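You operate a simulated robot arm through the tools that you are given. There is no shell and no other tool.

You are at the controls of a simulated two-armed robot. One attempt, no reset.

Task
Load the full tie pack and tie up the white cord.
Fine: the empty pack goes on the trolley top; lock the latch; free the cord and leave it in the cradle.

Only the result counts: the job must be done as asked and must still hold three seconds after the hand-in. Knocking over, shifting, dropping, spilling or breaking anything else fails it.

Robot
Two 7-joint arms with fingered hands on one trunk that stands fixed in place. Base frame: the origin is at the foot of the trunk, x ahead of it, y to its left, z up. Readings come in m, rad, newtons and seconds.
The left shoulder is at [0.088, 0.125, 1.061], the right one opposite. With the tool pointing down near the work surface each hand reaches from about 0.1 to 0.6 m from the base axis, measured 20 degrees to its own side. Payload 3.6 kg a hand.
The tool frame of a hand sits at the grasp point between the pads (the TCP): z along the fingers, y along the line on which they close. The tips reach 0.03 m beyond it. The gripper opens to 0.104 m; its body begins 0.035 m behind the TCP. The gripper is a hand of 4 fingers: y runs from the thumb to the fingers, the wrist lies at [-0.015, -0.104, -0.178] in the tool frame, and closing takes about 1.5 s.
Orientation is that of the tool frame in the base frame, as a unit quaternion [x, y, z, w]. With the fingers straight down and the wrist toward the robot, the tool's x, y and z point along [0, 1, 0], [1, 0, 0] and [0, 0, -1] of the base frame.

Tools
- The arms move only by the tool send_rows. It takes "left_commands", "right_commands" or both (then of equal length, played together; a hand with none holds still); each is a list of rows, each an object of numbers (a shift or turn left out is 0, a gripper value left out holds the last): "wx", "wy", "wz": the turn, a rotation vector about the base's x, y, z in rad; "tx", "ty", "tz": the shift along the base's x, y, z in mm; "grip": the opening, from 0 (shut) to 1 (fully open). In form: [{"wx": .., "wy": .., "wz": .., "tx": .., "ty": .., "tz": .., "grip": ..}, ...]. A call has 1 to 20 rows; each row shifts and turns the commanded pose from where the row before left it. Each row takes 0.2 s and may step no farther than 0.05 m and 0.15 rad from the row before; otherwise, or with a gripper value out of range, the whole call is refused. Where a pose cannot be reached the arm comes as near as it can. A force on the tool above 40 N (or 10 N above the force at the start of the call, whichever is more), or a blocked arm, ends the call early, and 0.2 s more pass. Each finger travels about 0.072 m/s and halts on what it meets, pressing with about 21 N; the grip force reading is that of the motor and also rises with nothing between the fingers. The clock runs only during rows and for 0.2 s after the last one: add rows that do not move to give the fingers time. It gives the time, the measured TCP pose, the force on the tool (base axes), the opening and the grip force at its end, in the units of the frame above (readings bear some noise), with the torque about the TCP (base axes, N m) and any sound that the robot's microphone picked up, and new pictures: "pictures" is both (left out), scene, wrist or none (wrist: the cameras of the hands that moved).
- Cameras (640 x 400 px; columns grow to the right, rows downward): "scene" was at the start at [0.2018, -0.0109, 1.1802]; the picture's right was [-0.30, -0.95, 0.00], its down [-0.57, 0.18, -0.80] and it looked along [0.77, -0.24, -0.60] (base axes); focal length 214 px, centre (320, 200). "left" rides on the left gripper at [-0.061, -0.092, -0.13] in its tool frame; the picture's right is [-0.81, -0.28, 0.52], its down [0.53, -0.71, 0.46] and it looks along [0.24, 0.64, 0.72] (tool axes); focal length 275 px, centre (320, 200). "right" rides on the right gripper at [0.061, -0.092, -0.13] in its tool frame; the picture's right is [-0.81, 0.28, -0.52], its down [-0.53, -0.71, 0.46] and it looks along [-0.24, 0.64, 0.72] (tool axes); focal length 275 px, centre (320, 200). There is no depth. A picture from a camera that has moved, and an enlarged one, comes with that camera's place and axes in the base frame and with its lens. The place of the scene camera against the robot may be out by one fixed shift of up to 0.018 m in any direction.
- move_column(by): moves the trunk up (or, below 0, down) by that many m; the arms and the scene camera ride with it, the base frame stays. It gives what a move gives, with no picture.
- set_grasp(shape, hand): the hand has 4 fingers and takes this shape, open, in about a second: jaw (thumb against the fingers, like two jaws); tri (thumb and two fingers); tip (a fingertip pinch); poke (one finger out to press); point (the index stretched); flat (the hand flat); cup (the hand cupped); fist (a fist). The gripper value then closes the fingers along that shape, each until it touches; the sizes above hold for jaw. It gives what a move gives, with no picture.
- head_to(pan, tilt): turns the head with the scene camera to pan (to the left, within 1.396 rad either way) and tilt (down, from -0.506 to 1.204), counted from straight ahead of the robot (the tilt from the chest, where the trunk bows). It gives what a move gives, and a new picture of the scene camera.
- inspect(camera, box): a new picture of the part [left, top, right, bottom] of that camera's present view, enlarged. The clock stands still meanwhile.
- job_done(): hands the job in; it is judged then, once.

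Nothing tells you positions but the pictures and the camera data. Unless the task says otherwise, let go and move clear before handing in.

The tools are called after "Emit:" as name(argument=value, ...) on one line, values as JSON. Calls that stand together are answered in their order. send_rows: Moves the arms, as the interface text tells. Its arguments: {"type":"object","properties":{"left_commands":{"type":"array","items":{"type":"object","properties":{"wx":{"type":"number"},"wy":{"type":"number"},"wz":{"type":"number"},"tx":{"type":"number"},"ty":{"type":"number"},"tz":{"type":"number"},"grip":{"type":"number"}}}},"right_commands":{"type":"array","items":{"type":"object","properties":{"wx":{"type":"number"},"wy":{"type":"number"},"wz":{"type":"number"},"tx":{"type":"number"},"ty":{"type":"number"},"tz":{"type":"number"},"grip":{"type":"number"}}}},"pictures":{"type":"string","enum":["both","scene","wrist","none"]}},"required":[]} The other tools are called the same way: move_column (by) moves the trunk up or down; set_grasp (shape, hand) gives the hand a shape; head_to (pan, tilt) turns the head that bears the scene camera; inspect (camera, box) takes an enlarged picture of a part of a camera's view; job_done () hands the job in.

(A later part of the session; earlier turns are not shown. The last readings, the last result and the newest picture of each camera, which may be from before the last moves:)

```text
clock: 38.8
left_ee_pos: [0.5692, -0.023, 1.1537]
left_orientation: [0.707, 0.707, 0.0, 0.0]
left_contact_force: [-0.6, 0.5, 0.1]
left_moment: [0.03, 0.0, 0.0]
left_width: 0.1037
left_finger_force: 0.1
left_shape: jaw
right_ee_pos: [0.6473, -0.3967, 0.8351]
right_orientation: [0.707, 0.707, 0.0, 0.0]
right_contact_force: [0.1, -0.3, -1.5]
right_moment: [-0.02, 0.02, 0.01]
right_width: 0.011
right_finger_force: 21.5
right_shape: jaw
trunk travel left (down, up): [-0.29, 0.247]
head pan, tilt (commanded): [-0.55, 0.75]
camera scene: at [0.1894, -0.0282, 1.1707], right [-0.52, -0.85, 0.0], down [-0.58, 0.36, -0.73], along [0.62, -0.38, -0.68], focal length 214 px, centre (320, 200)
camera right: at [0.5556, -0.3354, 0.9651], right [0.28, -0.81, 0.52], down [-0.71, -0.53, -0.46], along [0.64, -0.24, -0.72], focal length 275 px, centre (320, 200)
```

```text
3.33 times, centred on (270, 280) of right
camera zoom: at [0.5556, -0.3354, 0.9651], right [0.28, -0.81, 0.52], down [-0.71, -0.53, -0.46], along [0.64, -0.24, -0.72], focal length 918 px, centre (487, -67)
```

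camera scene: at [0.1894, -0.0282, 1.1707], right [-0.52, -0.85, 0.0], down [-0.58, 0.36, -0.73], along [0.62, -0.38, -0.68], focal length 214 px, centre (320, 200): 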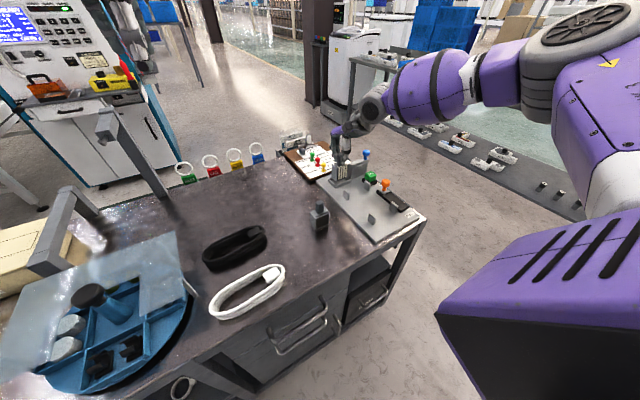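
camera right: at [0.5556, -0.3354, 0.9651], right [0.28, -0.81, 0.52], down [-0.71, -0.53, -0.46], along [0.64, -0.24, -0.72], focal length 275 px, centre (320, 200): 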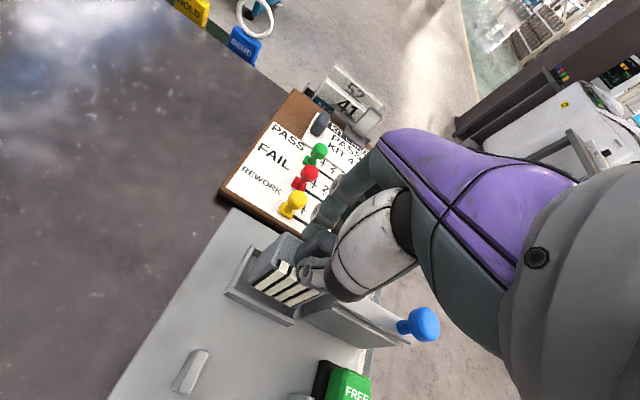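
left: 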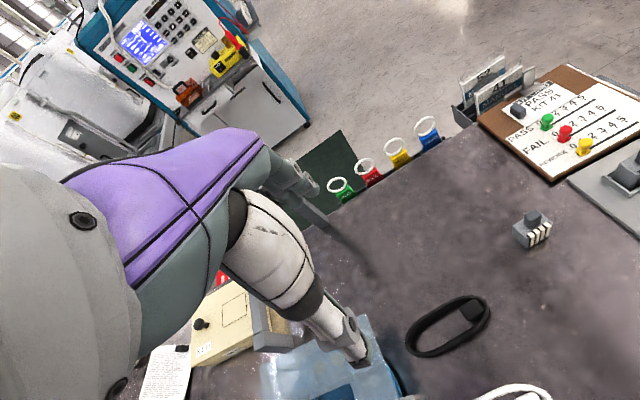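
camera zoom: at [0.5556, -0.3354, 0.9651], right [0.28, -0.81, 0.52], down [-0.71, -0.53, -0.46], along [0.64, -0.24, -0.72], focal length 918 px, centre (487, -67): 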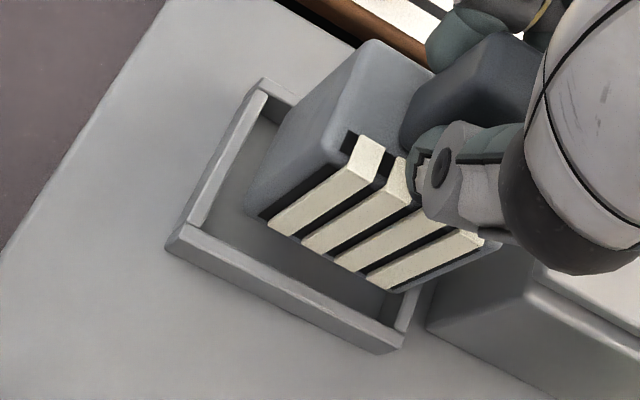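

The pack sits inside the tray outline. I'll lower it in small steps and watch the force.

Emit:
send_rows(right_commands=[{"tx": -1, "tz": -4}, {"tz": -4}, {"tz": -3}, {"tz": -3}, {"tz": -2}, {"tz": 0}], pictures="none")

Emit:
inspect(camera="scene", box=[320, 140, 370, 185])

Emit:
inspect(camera="right", box=[190, 220, 350, 340])

```text
clock: 40.2
left_ee_pos: [0.5689, -0.0224, 1.1521]
left_orientation: [0.706, 0.708, 0.0, 0.0]
left_contact_force: [0.6, -0.1, 0.4]
left_moment: [0.01, -0.01, 0.02]
left_width: 0.1036
left_finger_force: 0.1
left_shape: jaw
right_ee_pos: [0.6458, -0.3964, 0.8182]
right_orientation: [0.707, 0.708, -0.001, 0.0]
right_contact_force: [-1.1, 0.8, -0.2]
right_moment: [0.0, 0.01, -0.01]
right_width: 0.0115
right_finger_force: 20.9
right_shape: jaw
trunk travel left (down, up): [-0.29, 0.247]
head pan, tilt (commanded): [-0.55, 0.75]
```

```text
8.89 times, centred on (345, 162) of scene
camera zoom: at [0.1893, -0.0281, 1.1707], right [-0.52, -0.85, 0.0], down [-0.58, 0.36, -0.73], along [0.62, -0.38, -0.68], focal length 1906 px, centre (98, 533)
```

zoom: 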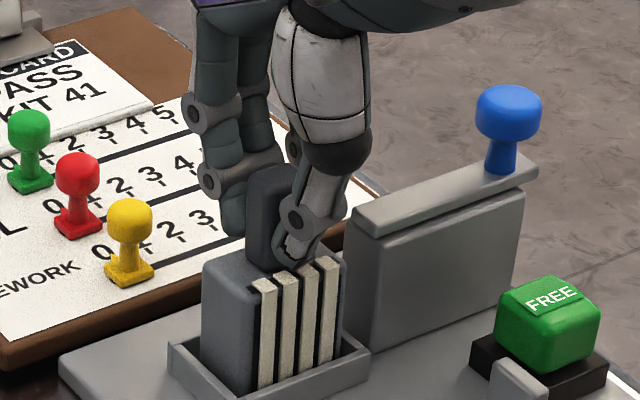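

```text
3.33 times, centred on (270, 280) of right
camera zoom: at [0.5542, -0.3353, 0.9489], right [0.28, -0.81, 0.52], down [-0.71, -0.53, -0.46], along [0.64, -0.24, -0.72], focal length 918 px, centre (487, -67)
```

zoom: 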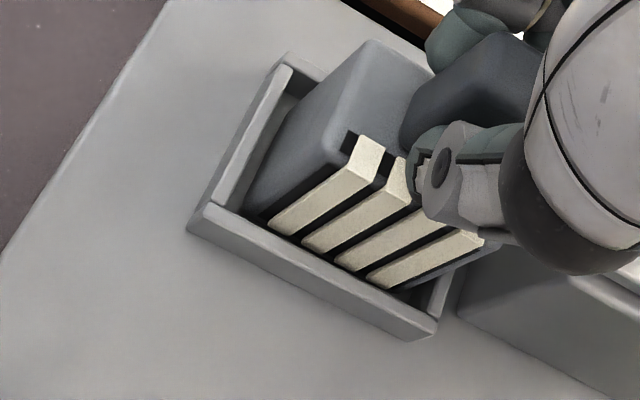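

The pack is inside the tray walls. I'll lower it the last couple of millimetres to contact.

Emit:
send_rows(right_commands=[{"tz": -1.5}, {"tz": -1.5}, {"tz": 0}], pictures="none")

```text
clock: 41.0
left_ee_pos: [0.5688, -0.0219, 1.1538]
left_orientation: [0.707, 0.708, 0.001, 0.001]
left_contact_force: [0.0, 0.0, 0.0]
left_moment: [0.03, -0.04, 0.04]
left_width: 0.1038
left_finger_force: 0.1
left_shape: jaw
right_ee_pos: [0.6458, -0.3954, 0.8162]
right_orientation: [0.707, 0.707, 0.001, 0.001]
right_contact_force: [-0.9, -1.4, 5.0]
right_moment: [-0.02, 0.04, -0.04]
right_width: 0.0114
right_finger_force: 21.5
right_shape: jaw
trunk travel left (down, up): [-0.29, 0.247]
head pan, tilt (commanded): [-0.55, 0.75]
```

The pack is on the slot floor, at the expected height of 0.816. I'll release it and lift clear.

Emit:
send_rows(right_commands=[{"grip": 0.25}, {"grip": 0.55}, {"tz": 0}, {"tz": 0}, {"tz": 20}, {"tz": 30}, {"tz": 40}], pictures="both")

Emit:
inspect(camera="scene", box=[310, 130, 390, 190])

Emit:
inspect(camera="right", box=[190, 200, 350, 320])

```text
clock: 42.6
left_ee_pos: [0.5689, -0.0222, 1.1534]
left_orientation: [0.707, 0.707, 0.0, 0.0]
left_contact_force: [0.3, 0.1, -0.6]
left_moment: [0.01, -0.03, 0.01]
left_width: 0.1037
left_finger_force: 0.0
left_shape: jaw
right_ee_pos: [0.6456, -0.3961, 0.9058]
right_orientation: [0.707, 0.707, 0.0, 0.0]
right_contact_force: [-0.2, -0.6, 0.5]
right_moment: [-0.01, 0.01, 0.01]
right_width: 0.0566
right_finger_force: 0.1
right_shape: jaw
trunk travel left (down, up): [-0.29, 0.247]
head pan, tilt (commanded): [-0.55, 0.75]
camera scene: at [0.1889, -0.0278, 1.1708], right [-0.52, -0.85, 0.0], down [-0.58, 0.36, -0.73], along [0.62, -0.38, -0.68], focal length 214 px, centre (320, 200)
camera right: at [0.5538, -0.3346, 1.0364], right [0.28, -0.81, 0.52], down [-0.71, -0.53, -0.46], along [0.65, -0.24, -0.72], focal length 275 px, centre (320, 200)
```

scene: 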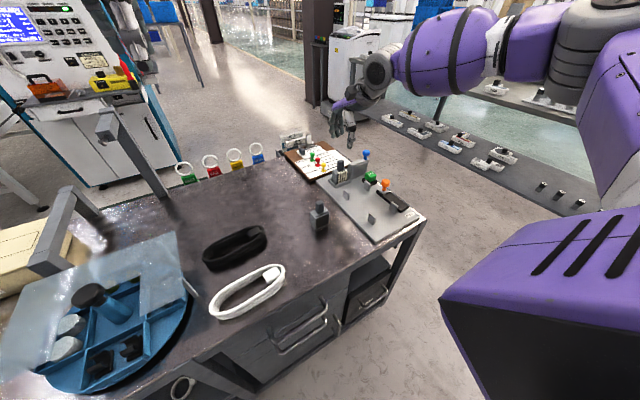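
right: 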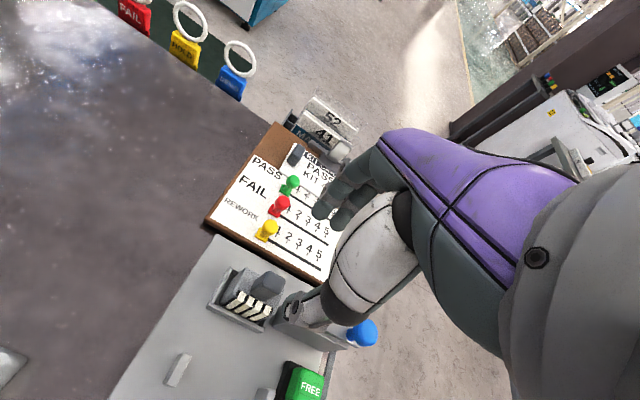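

```text
6.67 times, centred on (350, 160) of scene
camera zoom: at [0.1889, -0.0278, 1.1708], right [-0.52, -0.85, 0.0], down [-0.58, 0.36, -0.73], along [0.62, -0.38, -0.68], focal length 1430 px, centre (120, 467)
```

zoom: 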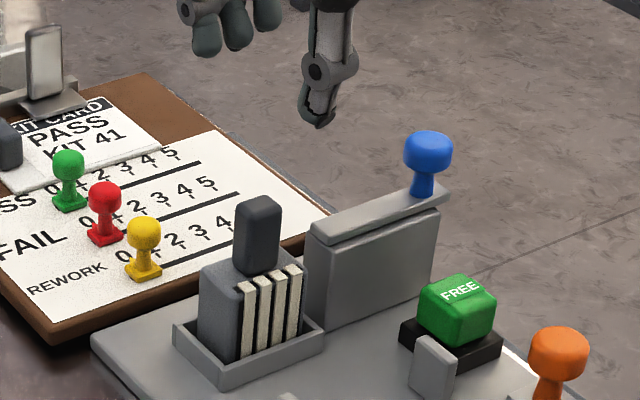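

```text
3.33 times, centred on (270, 260) of right
camera zoom: at [0.5538, -0.3346, 1.0364], right [0.28, -0.81, 0.52], down [-0.71, -0.53, -0.46], along [0.65, -0.24, -0.72], focal length 918 px, centre (487, 0)
```

zoom: 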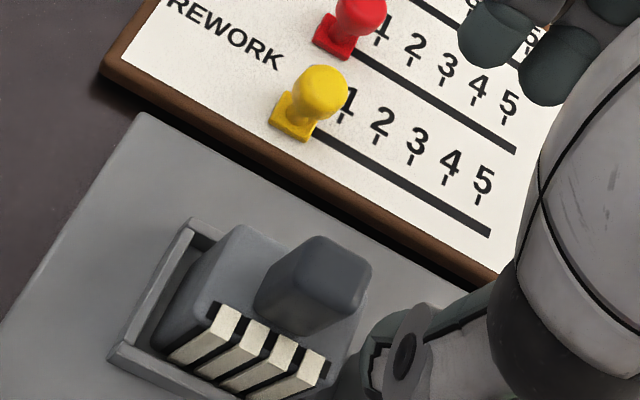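

The full pack is seated. Next I'll lock the latch, so I'm moving back over the blue knob at about (0.645, -0.502).

Emit:
send_rows(right_commands=[{"ty": -35, "grip": 0.6}, {"ty": -35}, {"ty": -35}, {"ty": -1, "tz": -25}, {"tz": -10}, {"tz": 0}], pictures="both")

Emit:
inspect(camera="scene", box=[310, 110, 410, 190])

```text
clock: 44.0
left_ee_pos: [0.5692, -0.0231, 1.152]
left_orientation: [0.707, 0.707, 0.0, 0.0]
left_contact_force: [-0.1, 0.0, 0.0]
left_moment: [0.02, 0.02, 0.01]
left_width: 0.1038
left_finger_force: 0.0
left_shape: jaw
right_ee_pos: [0.6454, -0.5019, 0.8707]
right_orientation: [0.707, 0.707, 0.0, 0.0]
right_contact_force: [-0.3, 0.2, -0.2]
right_moment: [-0.01, 0.01, 0.0]
right_width: 0.0621
right_finger_force: 0.0
right_shape: jaw
trunk travel left (down, up): [-0.29, 0.247]
head pan, tilt (commanded): [-0.55, 0.75]
camera scene: at [0.1893, -0.0281, 1.1707], right [-0.52, -0.85, 0.0], down [-0.58, 0.36, -0.73], along [0.62, -0.38, -0.68], focal length 214 px, centre (320, 200)
camera right: at [0.5544, -0.4412, 1.0007], right [0.27, -0.81, 0.52], down [-0.71, -0.53, -0.46], along [0.64, -0.24, -0.72], focal length 275 px, centre (320, 200)
```

scene: 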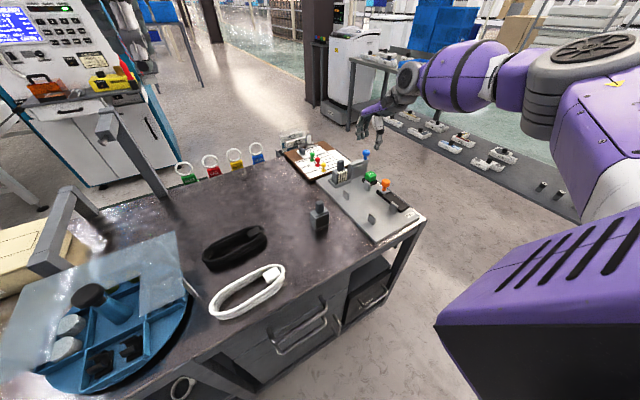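
right: 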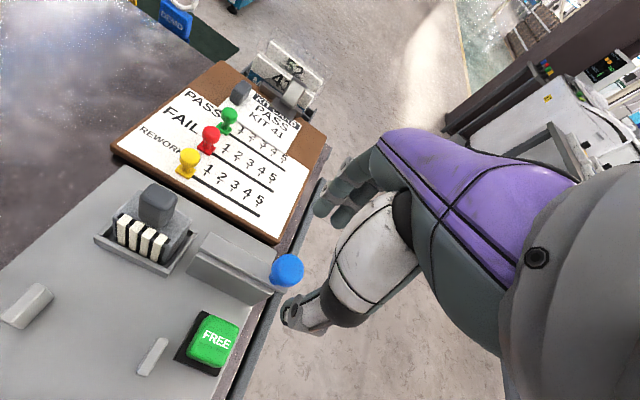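

```text
5.00 times, centred on (360, 150) of scene
camera zoom: at [0.1893, -0.0281, 1.1707], right [-0.52, -0.85, 0.0], down [-0.58, 0.36, -0.73], along [0.62, -0.38, -0.68], focal length 1072 px, centre (120, 450)
```

zoom: 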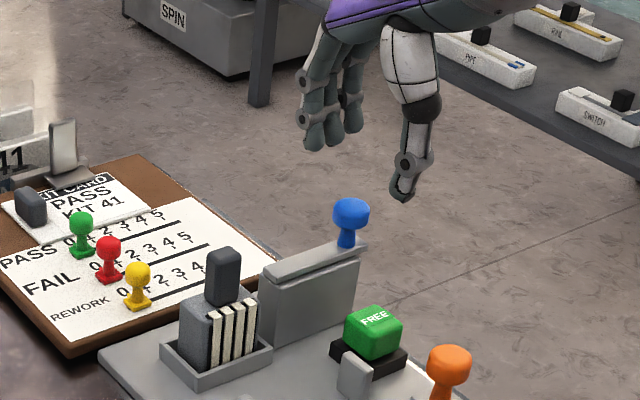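

The knob is at (0.646, -0.500). Going down and gripping it.

Emit:
send_rows(right_commands=[{"ty": 1.5, "tz": -25}, {"tz": -20}, {"tz": -6}, {"tz": 0}, {"grip": 0.2}, {"grip": 0.0}, {"tz": 0}, {"tz": 0}, {"tz": 0}], pictures="wrist")

```text
clock: 46.0
left_ee_pos: [0.5692, -0.0223, 1.1537]
left_orientation: [0.707, 0.707, 0.0, 0.0]
left_contact_force: [-1.0, -0.4, -0.8]
left_moment: [0.01, 0.0, -0.01]
left_width: 0.1036
left_finger_force: 0.1
left_shape: jaw
right_ee_pos: [0.6446, -0.4993, 0.8172]
right_orientation: [0.707, 0.707, -0.001, -0.001]
right_contact_force: [-4.5, 1.7, -7.7]
right_moment: [0.04, -0.09, 0.01]
right_width: 0.0085
right_finger_force: 21.2
right_shape: jaw
trunk travel left (down, up): [-0.29, 0.247]
head pan, tilt (commanded): [-0.55, 0.75]
camera right: at [0.5538, -0.44, 0.9491], right [0.28, -0.81, 0.52], down [-0.71, -0.53, -0.45], along [0.64, -0.24, -0.73], focal length 275 px, centre (320, 200)
```

right: 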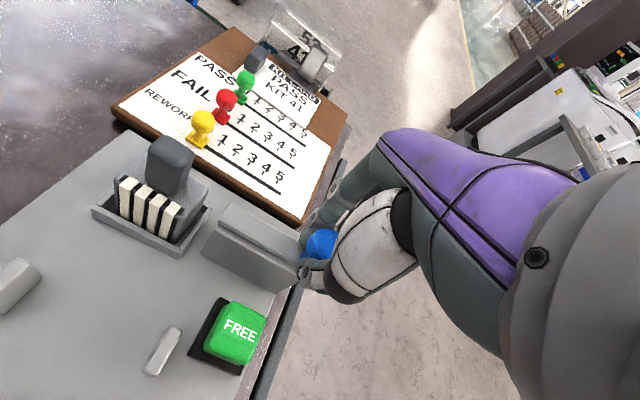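

Emit:
send_rows(right_commands=[{"ty": 4}, {"ty": 5}, {"ty": 5}, {"ty": 5}, {"ty": 4}, {"tz": 0}], pictures="wrist")

Emit:
inspect(camera="scene", box=[310, 110, 410, 190])

```text
clock: 47.4
left_ee_pos: [0.5695, -0.0233, 1.1528]
left_orientation: [0.706, 0.708, 0.0, 0.0]
left_contact_force: [0.6, -0.4, -0.3]
left_moment: [-0.04, 0.02, -0.04]
left_width: 0.1036
left_finger_force: 0.2
left_shape: jaw
right_ee_pos: [0.6452, -0.4786, 0.8195]
right_orientation: [0.707, 0.707, 0.0, 0.0]
right_contact_force: [-10.9, 0.8, -12.8]
right_moment: [0.03, -0.05, 0.03]
right_width: 0.0088
right_finger_force: 21.2
right_shape: jaw
trunk travel left (down, up): [-0.29, 0.247]
head pan, tilt (commanded): [-0.55, 0.75]
camera right: at [0.5541, -0.4176, 0.9492], right [0.28, -0.81, 0.52], down [-0.71, -0.53, -0.45], along [0.64, -0.24, -0.73], focal length 275 px, centre (320, 200)
```

right: 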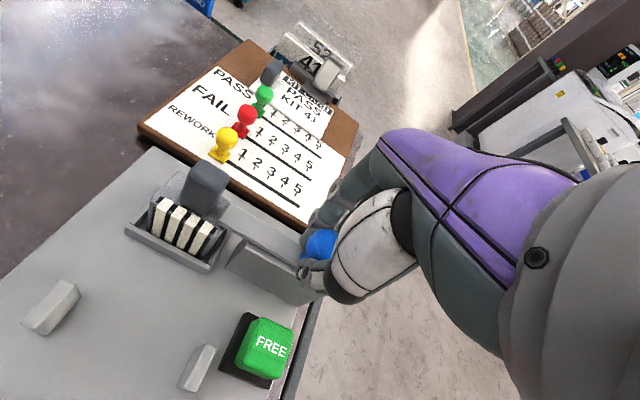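

```text
5.00 times, centred on (360, 150) of scene
camera zoom: at [0.1893, -0.0288, 1.1707], right [-0.52, -0.85, 0.0], down [-0.58, 0.36, -0.73], along [0.62, -0.38, -0.68], focal length 1072 px, centre (120, 450)
```

zoom: 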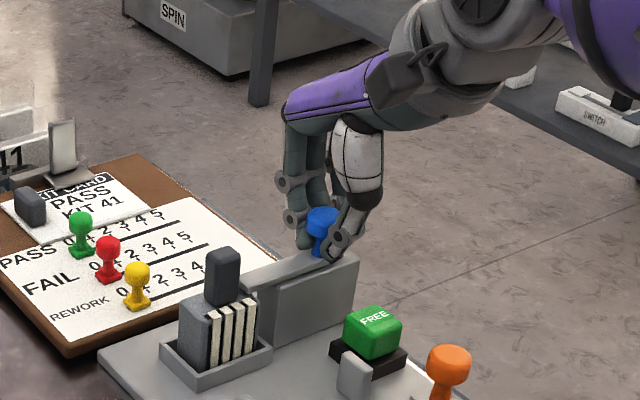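

The bar is sliding over the pack. I'll push it the last stretch until it stops.

Emit:
send_rows(right_commands=[{"ty": 3}, {"ty": 3}, {"ty": 2}, {"ty": 1.5}, {"tz": 0}], pictures="wrist")

Emit:
inspect(camera="scene", box=[310, 130, 390, 190])

```text
clock: 48.6
left_ee_pos: [0.5687, -0.0236, 1.1525]
left_orientation: [0.707, 0.707, 0.001, 0.0]
left_contact_force: [0.7, -0.6, 0.3]
left_moment: [-0.01, 0.0, 0.02]
left_width: 0.1034
left_finger_force: 0.1
left_shape: jaw
right_ee_pos: [0.6458, -0.4708, 0.8191]
right_orientation: [0.708, 0.706, 0.001, 0.0]
right_contact_force: [-9.1, -10.9, -12.3]
right_moment: [-0.25, -0.07, -0.01]
right_width: 0.009
right_finger_force: 20.9
right_shape: jaw
trunk travel left (down, up): [-0.29, 0.247]
head pan, tilt (commanded): [-0.55, 0.75]
camera right: at [0.5539, -0.4101, 0.949], right [0.27, -0.81, 0.52], down [-0.71, -0.53, -0.45], along [0.64, -0.25, -0.72], focal length 275 px, centre (320, 200)
```

right: 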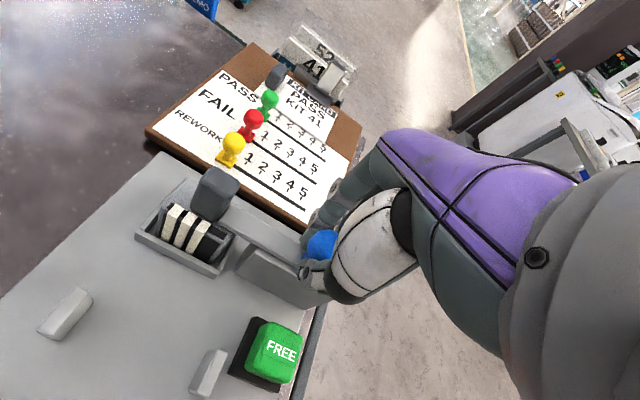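

```text
6.67 times, centred on (350, 160) of scene
camera zoom: at [0.1893, -0.0299, 1.1706], right [-0.52, -0.85, 0.0], down [-0.58, 0.36, -0.73], along [0.62, -0.38, -0.68], focal length 1430 px, centre (120, 467)
```

zoom: 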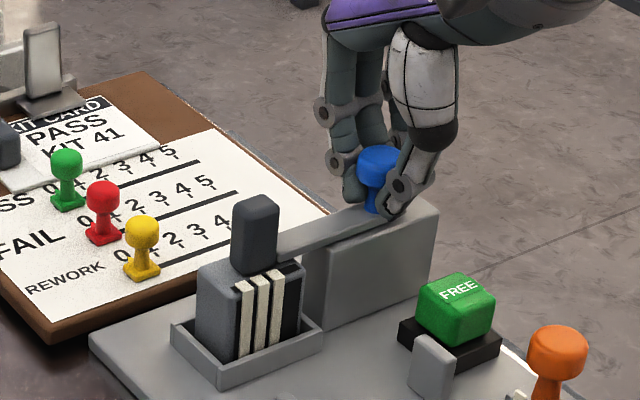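

The latch is at its stop over the pack, and the pack now shows three ties, so locking seems to have fed one. I'll release the knob, rise, and look at the cradle.

Emit:
send_rows(right_commands=[{"ty": -1.5}, {"grip": 0.6}, {"tz": 0}, {"tz": 0}, {"tz": 25}, {"tz": 40}, {"tz": 40}], pictures="both")

Emit:
inspect(camera="scene", box=[320, 140, 430, 240])

Emit:
inspect(camera="right", box=[0, 200, 320, 400])

```text
clock: 50.2
left_ee_pos: [0.5691, -0.0218, 1.1529]
left_orientation: [0.707, 0.707, -0.001, -0.001]
left_contact_force: [0.1, 0.0, 0.1]
left_moment: [-0.03, 0.01, -0.02]
left_width: 0.1039
left_finger_force: 0.1
left_shape: jaw
right_ee_pos: [0.6451, -0.4696, 0.9258]
right_orientation: [0.707, 0.707, 0.0, 0.0]
right_contact_force: [0.3, 0.0, -0.7]
right_moment: [0.05, -0.01, -0.01]
right_width: 0.0623
right_finger_force: 0.1
right_shape: jaw
trunk travel left (down, up): [-0.29, 0.247]
head pan, tilt (commanded): [-0.55, 0.75]
camera scene: at [0.189, -0.0279, 1.1708], right [-0.52, -0.85, 0.0], down [-0.58, 0.36, -0.73], along [0.62, -0.38, -0.68], focal length 214 px, centre (320, 200)
camera right: at [0.5535, -0.4091, 1.0554], right [0.28, -0.81, 0.52], down [-0.71, -0.53, -0.46], along [0.64, -0.24, -0.72], focal length 275 px, centre (320, 200)
```

scene: 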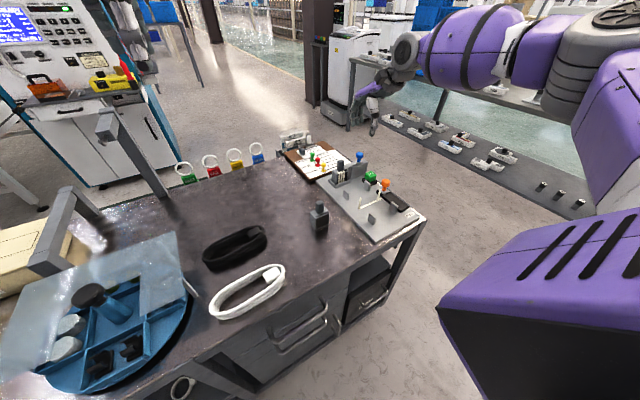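
right: 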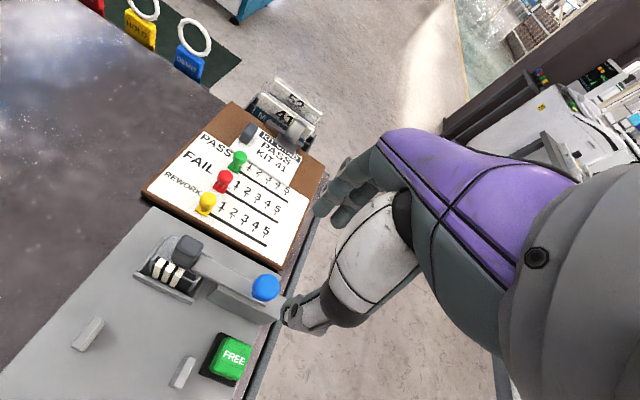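

```text
4.00 times, centred on (375, 190) of scene
camera zoom: at [0.189, -0.0279, 1.1708], right [-0.52, -0.85, 0.0], down [-0.58, 0.36, -0.73], along [0.62, -0.38, -0.68], focal length 858 px, centre (100, 240)
```

zoom: 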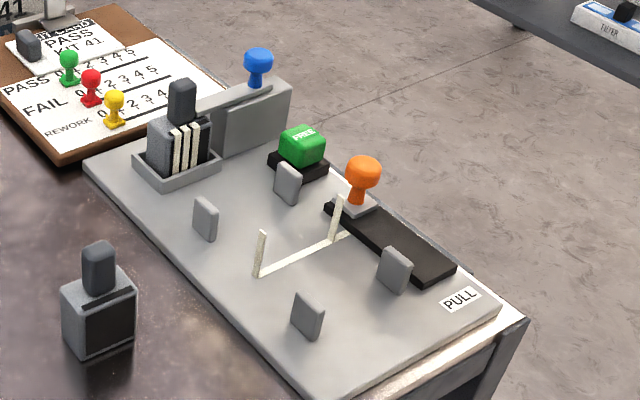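

```text
2.00 times, centred on (160, 300) of right
camera zoom: at [0.5535, -0.4091, 1.0554], right [0.28, -0.81, 0.52], down [-0.71, -0.53, -0.46], along [0.64, -0.24, -0.72], focal length 551 px, centre (640, 0)
```

zoom: 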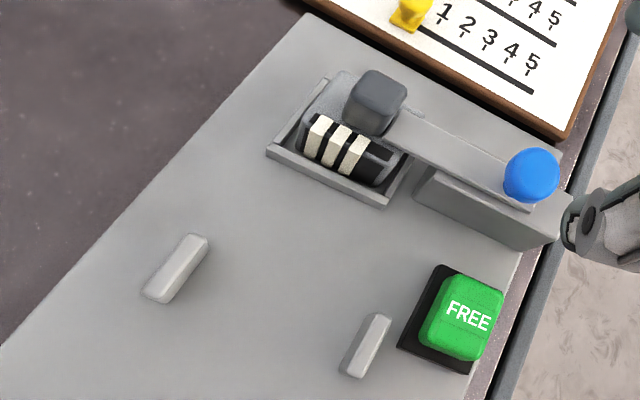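

Locking the latch fed a U-shaped tie across the middle of the cradle, so the cord must go between its two upright legs. I'll back the hand off to see the cradle clearly, and look closely at the white cord.

Emit:
send_rows(right_commands=[{"tx": -35, "tz": 8}, {"tx": -40, "tz": 8}, {"tx": -40, "tz": 8, "ty": -5}, {"tx": -40, "ty": -5}, {"tx": -15, "ty": -5}, {"tz": 0}], pictures="both")

Emit:
inspect(camera="right", box=[20, 160, 300, 400])

Emit:
inspect(camera="scene", box=[190, 210, 310, 330])

Emit:
inspect(camera="left", box=[380, 270, 640, 400])

```text
clock: 51.6
left_ee_pos: [0.5685, -0.0224, 1.1529]
left_orientation: [0.707, 0.708, 0.0, 0.0]
left_contact_force: [0.6, 0.4, 0.3]
left_moment: [0.02, 0.02, 0.0]
left_width: 0.1038
left_finger_force: 0.1
left_shape: jaw
right_ee_pos: [0.4754, -0.4856, 0.9479]
right_orientation: [0.707, 0.707, -0.001, -0.001]
right_contact_force: [0.4, -0.4, -0.1]
right_moment: [0.02, 0.0, -0.01]
right_width: 0.0623
right_finger_force: 0.0
right_shape: jaw
trunk travel left (down, up): [-0.29, 0.247]
head pan, tilt (commanded): [-0.55, 0.75]
camera scene: at [0.1893, -0.0281, 1.1707], right [-0.52, -0.85, 0.0], down [-0.58, 0.36, -0.73], along [0.62, -0.38, -0.68], focal length 214 px, centre (320, 200)
camera right: at [0.3845, -0.4238, 1.0784], right [0.28, -0.81, 0.52], down [-0.71, -0.53, -0.45], along [0.64, -0.24, -0.72], focal length 275 px, centre (320, 200)
```

scene: 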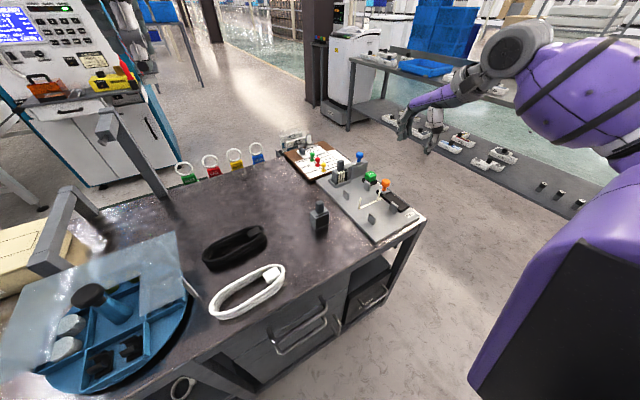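
right: 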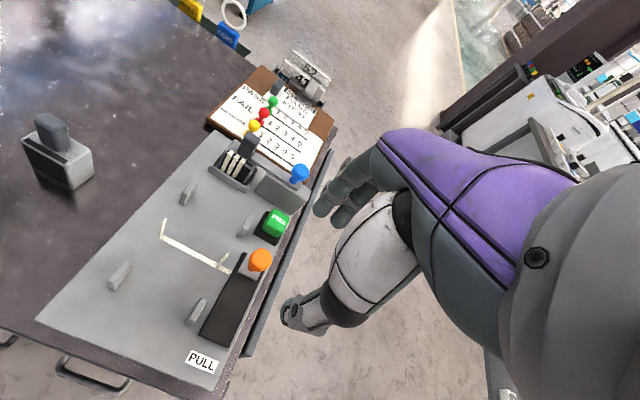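

```text
1.67 times, centred on (160, 280) of right
camera zoom: at [0.3845, -0.4238, 1.0784], right [0.28, -0.81, 0.52], down [-0.71, -0.53, -0.45], along [0.64, -0.24, -0.72], focal length 459 px, centre (587, 67)
```

zoom: 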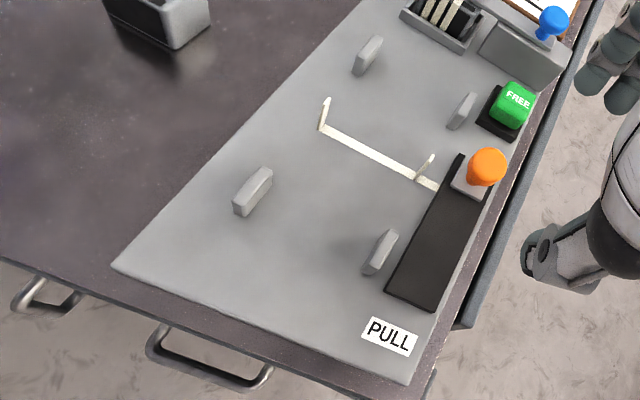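

```text
3.33 times, centred on (250, 270) of scene
camera zoom: at [0.1893, -0.0281, 1.1707], right [-0.52, -0.85, 0.0], down [-0.58, 0.36, -0.73], along [0.62, -0.38, -0.68], focal length 715 px, centre (553, -33)
```

zoom: 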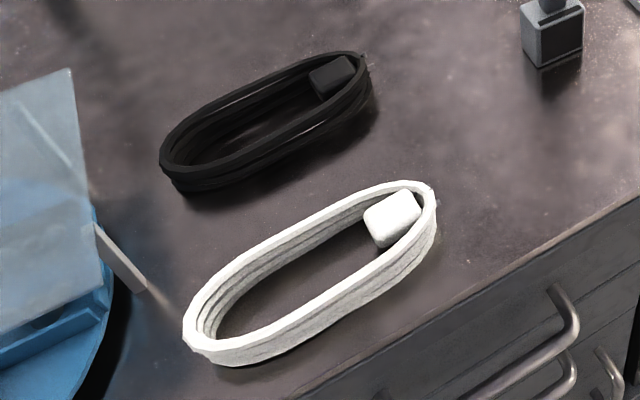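

```text
2.46 times, centred on (510, 335) of left
camera zoom: at [0.4771, -0.0828, 1.2837], right [-0.28, -0.81, -0.52], down [-0.71, 0.53, -0.46], along [0.64, 0.24, -0.72], focal length 678 px, centre (-148, -132)
```

zoom: 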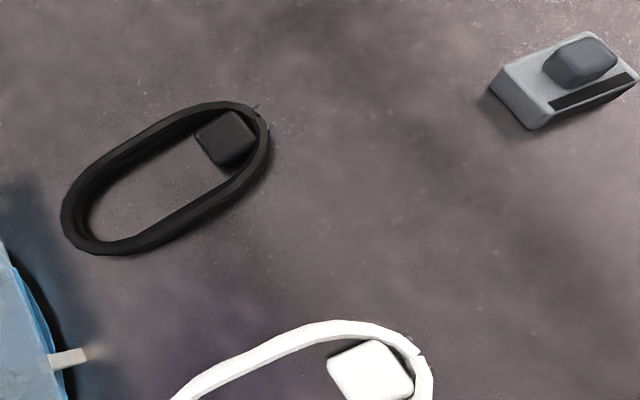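

The tie spans the cradle at x≈0.509, with legs at y≈-0.375 and -0.448. The cord loop is about 0.155 × 0.054 m, centred near (0.44, -0.03), with a block at its right end. I'll move the left arm aside and bring the right hand over for a close look at the cord.

Emit:
send_rows(right_commands=[{"ty": 30}, {"ty": 40, "tx": -5}, {"ty": 40, "tx": -5}, {"ty": 40, "tx": -5}, {"ty": 40, "tx": -5}, {"ty": 40, "tx": -5}, {"ty": 40, "tx": -5}, {"ty": 40, "tx": -5}, {"ty": 35, "tx": -5}, {"tz": -15}], left_commands=[{"ty": 15, "tx": -5}, {"ty": 20, "tx": -5}, {"ty": 20, "tx": -5}, {"ty": 20, "tx": -5}, {"ty": 20, "tx": -5}, {"ty": 20, "tx": -5}, {"ty": 20, "tx": -5}, {"ty": 15, "tx": -5}, {"tz": 0}, {"tz": 0}], pictures="both")

Emit:
inspect(camera="right", box=[20, 150, 320, 390])

```text
clock: 53.8
left_ee_pos: [0.5292, 0.1271, 1.1518]
left_orientation: [0.706, 0.708, 0.0, 0.0]
left_contact_force: [1.2, 0.0, -0.7]
left_moment: [0.0, 0.03, -0.01]
left_width: 0.1037
left_finger_force: 0.1
left_shape: jaw
right_ee_pos: [0.4359, -0.1383, 0.9343]
right_orientation: [0.707, 0.707, 0.0, 0.0]
right_contact_force: [0.9, -0.3, -0.7]
right_moment: [-0.04, 0.0, 0.01]
right_width: 0.062
right_finger_force: 0.1
right_shape: jaw
trunk travel left (down, up): [-0.29, 0.247]
head pan, tilt (commanded): [-0.55, 0.75]
camera scene: at [0.1895, -0.0284, 1.1707], right [-0.52, -0.85, 0.0], down [-0.58, 0.36, -0.73], along [0.62, -0.38, -0.68], focal length 214 px, centre (320, 200)
camera right: at [0.344, -0.0786, 1.0642], right [0.28, -0.81, 0.52], down [-0.71, -0.53, -0.46], along [0.64, -0.24, -0.73], focal length 275 px, centre (320, 200)
camera left: at [0.4375, 0.0667, 1.2835], right [-0.28, -0.81, -0.52], down [-0.71, 0.53, -0.45], along [0.64, 0.24, -0.72], focal length 275 px, centre (320, 200)
```

scene: 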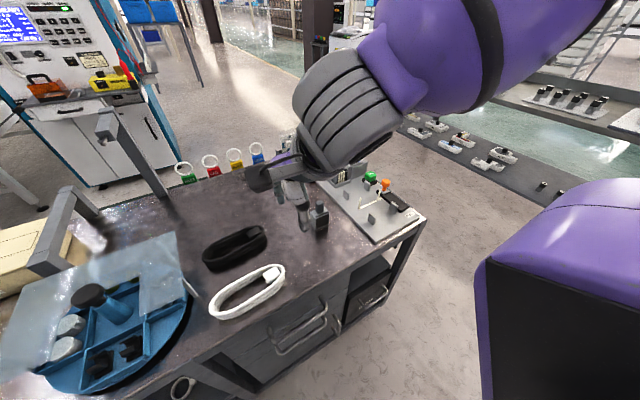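
right: 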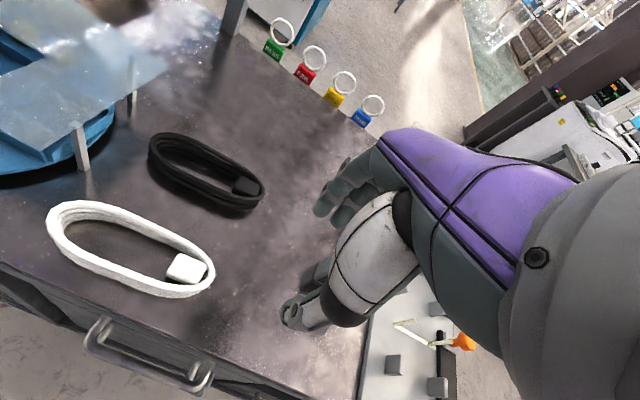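
left: 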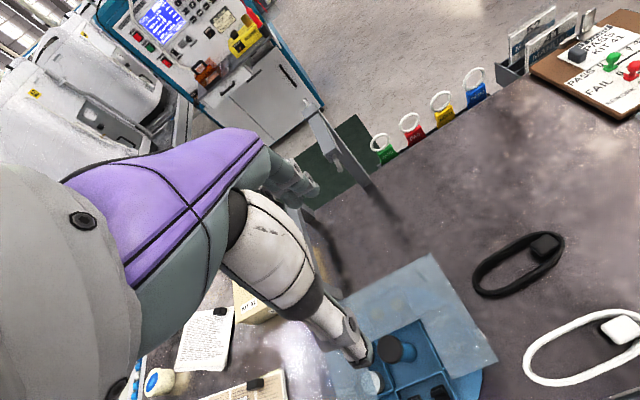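

```text
1.67 times, centred on (170, 270) of right
camera zoom: at [0.344, -0.0786, 1.0642], right [0.28, -0.81, 0.52], down [-0.71, -0.53, -0.46], along [0.64, -0.24, -0.73], focal length 459 px, centre (570, 83)
```

zoom: 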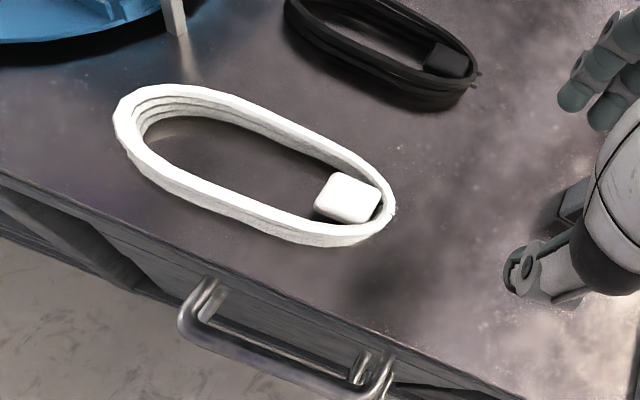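

The loop is turned about 11° from the y axis. I'll zoom closer on the block and on the band.

Emit:
inspect(camera="right", box=[140, 230, 236, 310])

Emit:
inspect(camera="right", box=[30, 190, 150, 290])

Emit:
inspect(camera="left", box=[510, 290, 640, 400])

Emit:
inspect(camera="scene", box=[200, 250, 300, 330])

```text
5.00 times, centred on (188, 270) of right
camera zoom: at [0.344, -0.0786, 1.0642], right [0.28, -0.81, 0.52], down [-0.71, -0.53, -0.46], along [0.64, -0.24, -0.73], focal length 1376 px, centre (980, -150)
```

zoom: 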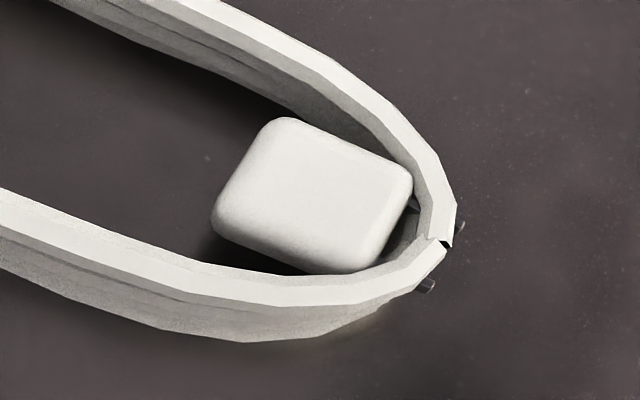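

```text
4.00 times, centred on (90, 240) of right
camera zoom: at [0.344, -0.0786, 1.0642], right [0.28, -0.81, 0.52], down [-0.71, -0.53, -0.46], along [0.64, -0.24, -0.73], focal length 1101 px, centre (1240, 40)
```

zoom: 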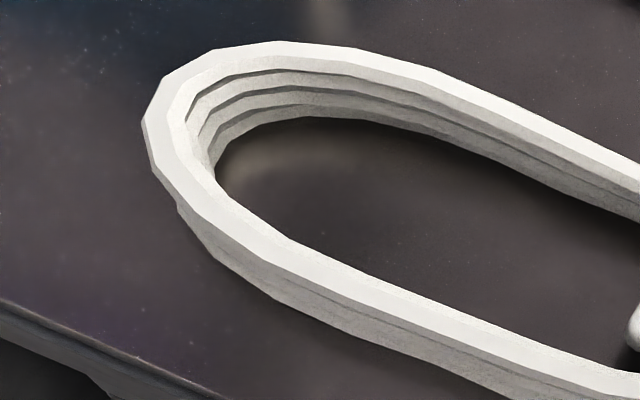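

```text
3.64 times, centred on (575, 345) of left
camera zoom: at [0.4375, 0.0667, 1.2835], right [-0.28, -0.81, -0.52], down [-0.71, 0.53, -0.45], along [0.64, 0.24, -0.72], focal length 1001 px, centre (-607, -327)
```

zoom: 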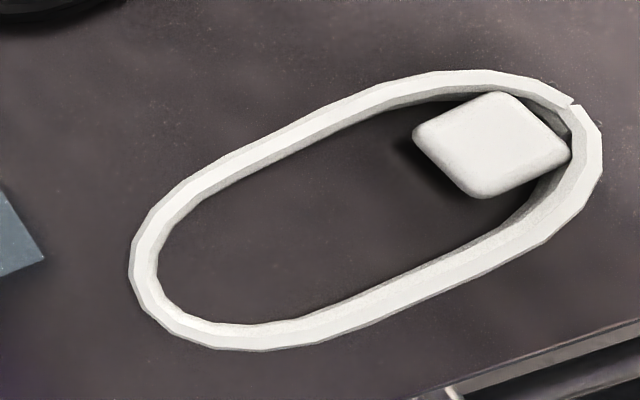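

```text
5.00 times, centred on (250, 290) of scene
camera zoom: at [0.1895, -0.0284, 1.1707], right [-0.52, -0.85, 0.0], down [-0.58, 0.36, -0.73], along [0.62, -0.38, -0.68], focal length 1072 px, centre (670, -250)
```

zoom: 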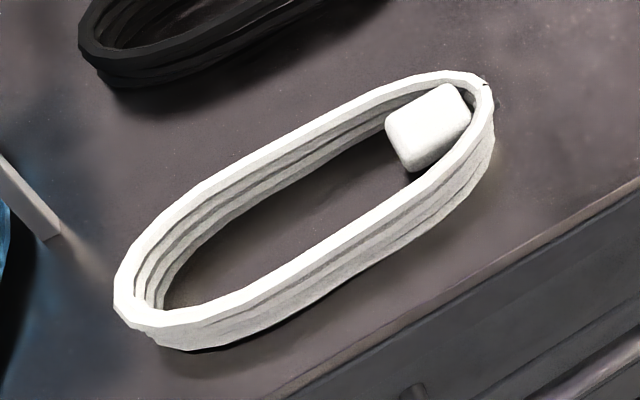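

The loop is aligned with y: x 0.411–0.468, y -0.104 to 0.058. The block sits inside the -y end, centred near (0.442, -0.075). I plan to pinch that end lengthwise (thumb outside, finger inside behind the block), so I'll check the "tip" shape first.

Emit:
set_grasp(shape="tip", hand="right")

Emit:
inspect(camera="right", box=[220, 100, 540, 400])

Emit:
inspect(camera="scene", box=[230, 110, 390, 260])

```text
clock: 54.7
left_ee_pos: [0.5294, 0.1266, 1.1536]
left_orientation: [0.707, 0.707, 0.0, 0.001]
left_contact_force: [0.3, 0.3, 0.5]
left_moment: [0.05, 0.02, -0.02]
left_width: 0.1037
left_finger_force: 0.0
left_shape: jaw
right_ee_pos: [0.4352, -0.139, 0.9347]
right_orientation: [0.707, 0.707, 0.0, 0.0]
right_contact_force: [0.0, 1.0, 0.5]
right_moment: [0.04, 0.02, -0.02]
right_width: 0.1039
right_finger_force: 0.1
right_shape: tip
trunk travel left (down, up): [-0.29, 0.247]
head pan, tilt (commanded): [-0.55, 0.75]
```

```text
1.33 times, centred on (380, 250) of right
camera zoom: at [0.3439, -0.0787, 1.0645], right [0.28, -0.81, 0.52], down [-0.71, -0.53, -0.46], along [0.64, -0.24, -0.72], focal length 367 px, centre (240, 133)
```

zoom: 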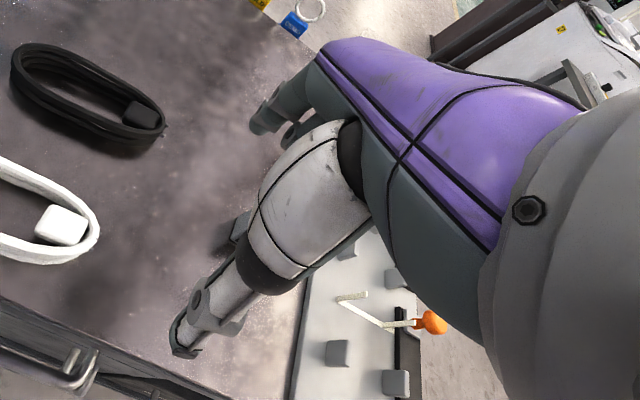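

```text
2.67 times, centred on (310, 185) of scene
camera zoom: at [0.1893, -0.0281, 1.1707], right [-0.52, -0.85, 0.0], down [-0.58, 0.36, -0.73], along [0.62, -0.38, -0.68], focal length 572 px, centre (347, 240)
```

zoom: 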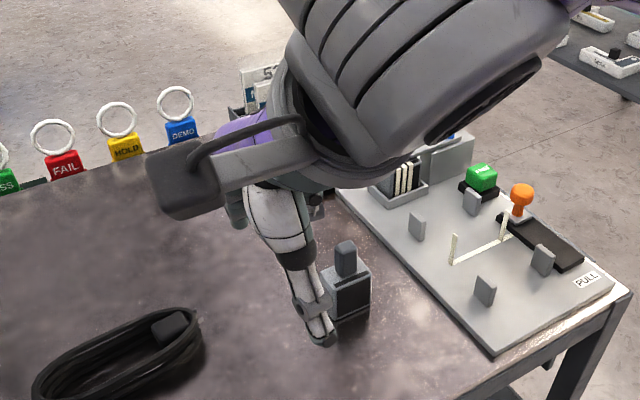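

I'll rotate the hand +90° at a safe height, so its fingers point along +y with the wrist on the right, and look at the finger shape.

Emit:
send_rows(right_commands=[{"wz": 0.1, "tz": 10}, {"wz": 0.147, "tz": 15, "ty": -5}, {"wz": 0.147, "tz": 10, "ty": -5}, {"wz": 0.147, "ty": -5}, {"wz": 0.147, "ty": -5}, {"wz": 0.147, "ty": -5}, {"wz": 0.147, "ty": -5}, {"wz": 0.147}, {"wz": 0.147}, {"wz": 0.147}, {"wz": 0.147}, {"tz": 0}], pictures="both")

Emit:
inspect(camera="scene", box=[200, 100, 360, 220])

```text
clock: 57.3
left_ee_pos: [0.5281, 0.1272, 1.1524]
left_orientation: [0.707, 0.707, -0.001, 0.0]
left_contact_force: [0.2, 0.3, 0.4]
left_moment: [0.0, 0.03, -0.02]
left_width: 0.1038
left_finger_force: 0.1
left_shape: jaw
right_ee_pos: [0.4351, -0.1697, 0.9702]
right_orientation: [0.0, 1.0, 0.0, 0.0]
right_contact_force: [-0.6, 0.9, 0.8]
right_moment: [0.01, 0.01, 0.01]
right_width: 0.1042
right_finger_force: 0.1
right_shape: tip
trunk travel left (down, up): [-0.29, 0.247]
head pan, tilt (commanded): [-0.55, 0.75]
camera scene: at [0.1892, -0.0281, 1.1708], right [-0.52, -0.85, 0.0], down [-0.58, 0.36, -0.73], along [0.62, -0.38, -0.68], focal length 214 px, centre (320, 200)
camera right: at [0.3745, -0.262, 1.0992], right [0.81, 0.28, 0.52], down [0.53, -0.71, -0.46], along [0.24, 0.65, -0.72], focal length 275 px, centre (320, 200)
```

scene: 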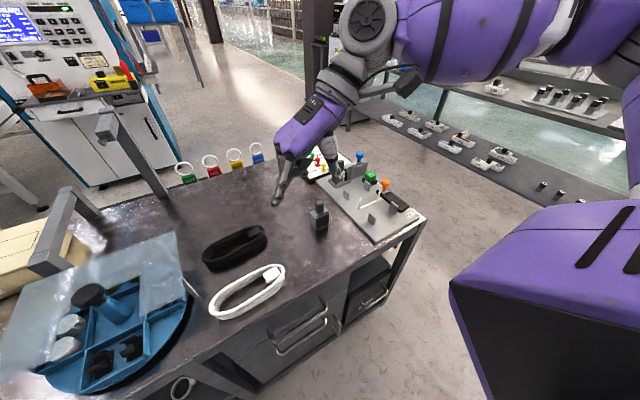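
right: 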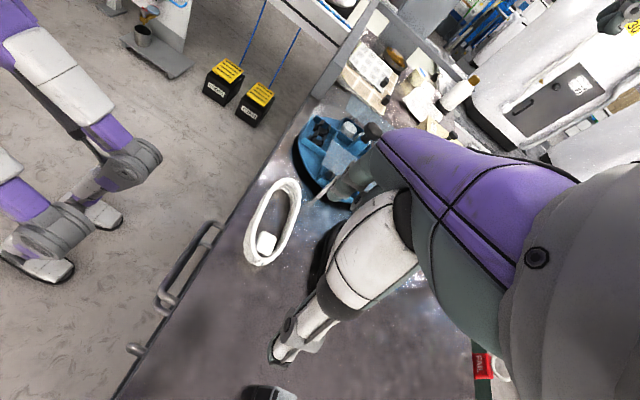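

```text
3.33 times, centred on (280, 160) of scene
camera zoom: at [0.1892, -0.0281, 1.1708], right [-0.52, -0.85, 0.0], down [-0.58, 0.36, -0.73], along [0.62, -0.38, -0.68], focal length 715 px, centre (453, 333)
```

zoom: 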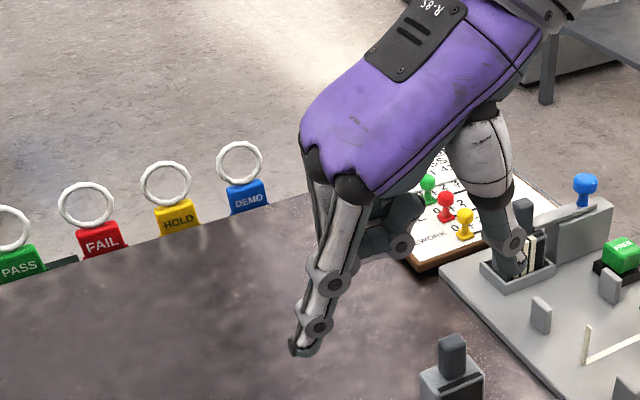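

The "tip" shape pinches with the index and thumb centred on the TCP while the other fingers curl beside it. I'll close it to the working width and check how low the curled fingers hang.

Emit:
send_rows(right_commands=[{"grip": 0.55}, {"tz": 0}, {"tz": 0}, {"tz": 0}], pictures="none")

Emit:
inspect(camera="scene", box=[250, 130, 350, 215])

Emit:
inspect(camera="right", box=[240, 160, 440, 400])

Emit:
inspect(camera="left", box=[440, 200, 640, 400])

```text
clock: 58.3
left_ee_pos: [0.53, 0.1273, 1.1524]
left_orientation: [0.707, 0.708, 0.0, 0.0]
left_contact_force: [0.3, -0.5, 0.2]
left_moment: [0.01, 0.0, 0.01]
left_width: 0.1038
left_finger_force: 0.1
left_shape: jaw
right_ee_pos: [0.4359, -0.1699, 0.9687]
right_orientation: [0.001, 1.0, 0.0, 0.0]
right_contact_force: [0.6, 0.1, 0.7]
right_moment: [0.0, 0.01, 0.0]
right_width: 0.0575
right_finger_force: 0.1
right_shape: tip
trunk travel left (down, up): [-0.29, 0.247]
head pan, tilt (commanded): [-0.55, 0.75]
```

```text
4.71 times, centred on (300, 172) of scene
camera zoom: at [0.1893, -0.0281, 1.1707], right [-0.52, -0.85, 0.0], down [-0.58, 0.36, -0.73], along [0.62, -0.38, -0.68], focal length 1009 px, centre (414, 329)
```

zoom: 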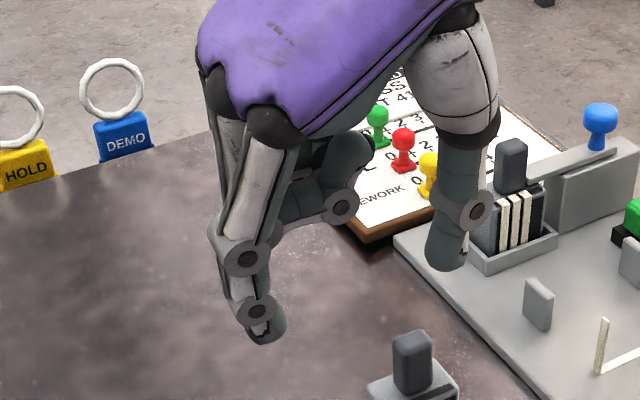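

```text
1.67 times, centred on (340, 280) of right
camera zoom: at [0.3744, -0.2619, 1.0991], right [0.81, 0.27, 0.52], down [0.53, -0.71, -0.46], along [0.24, 0.64, -0.72], focal length 459 px, centre (287, 67)
```

zoom: 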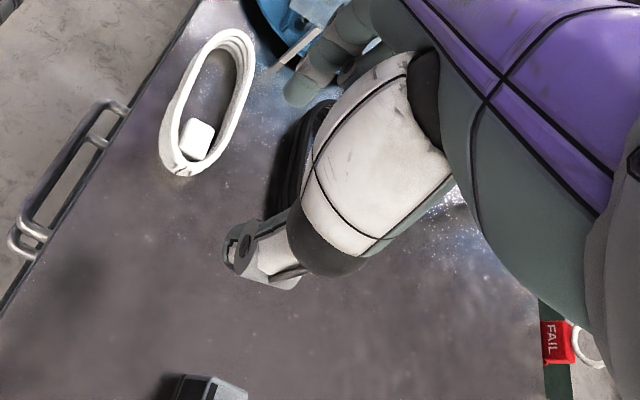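

```text
2.00 times, centred on (540, 300) of left
camera zoom: at [0.4373, 0.0669, 1.2836], right [-0.28, -0.81, -0.52], down [-0.71, 0.53, -0.46], along [0.64, 0.24, -0.72], focal length 551 px, centre (-120, 0)
```

zoom: 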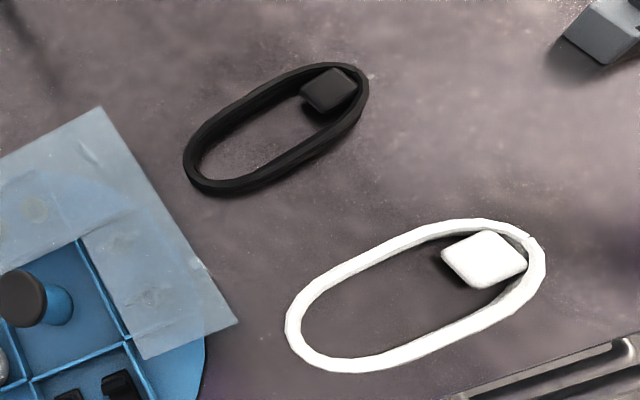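

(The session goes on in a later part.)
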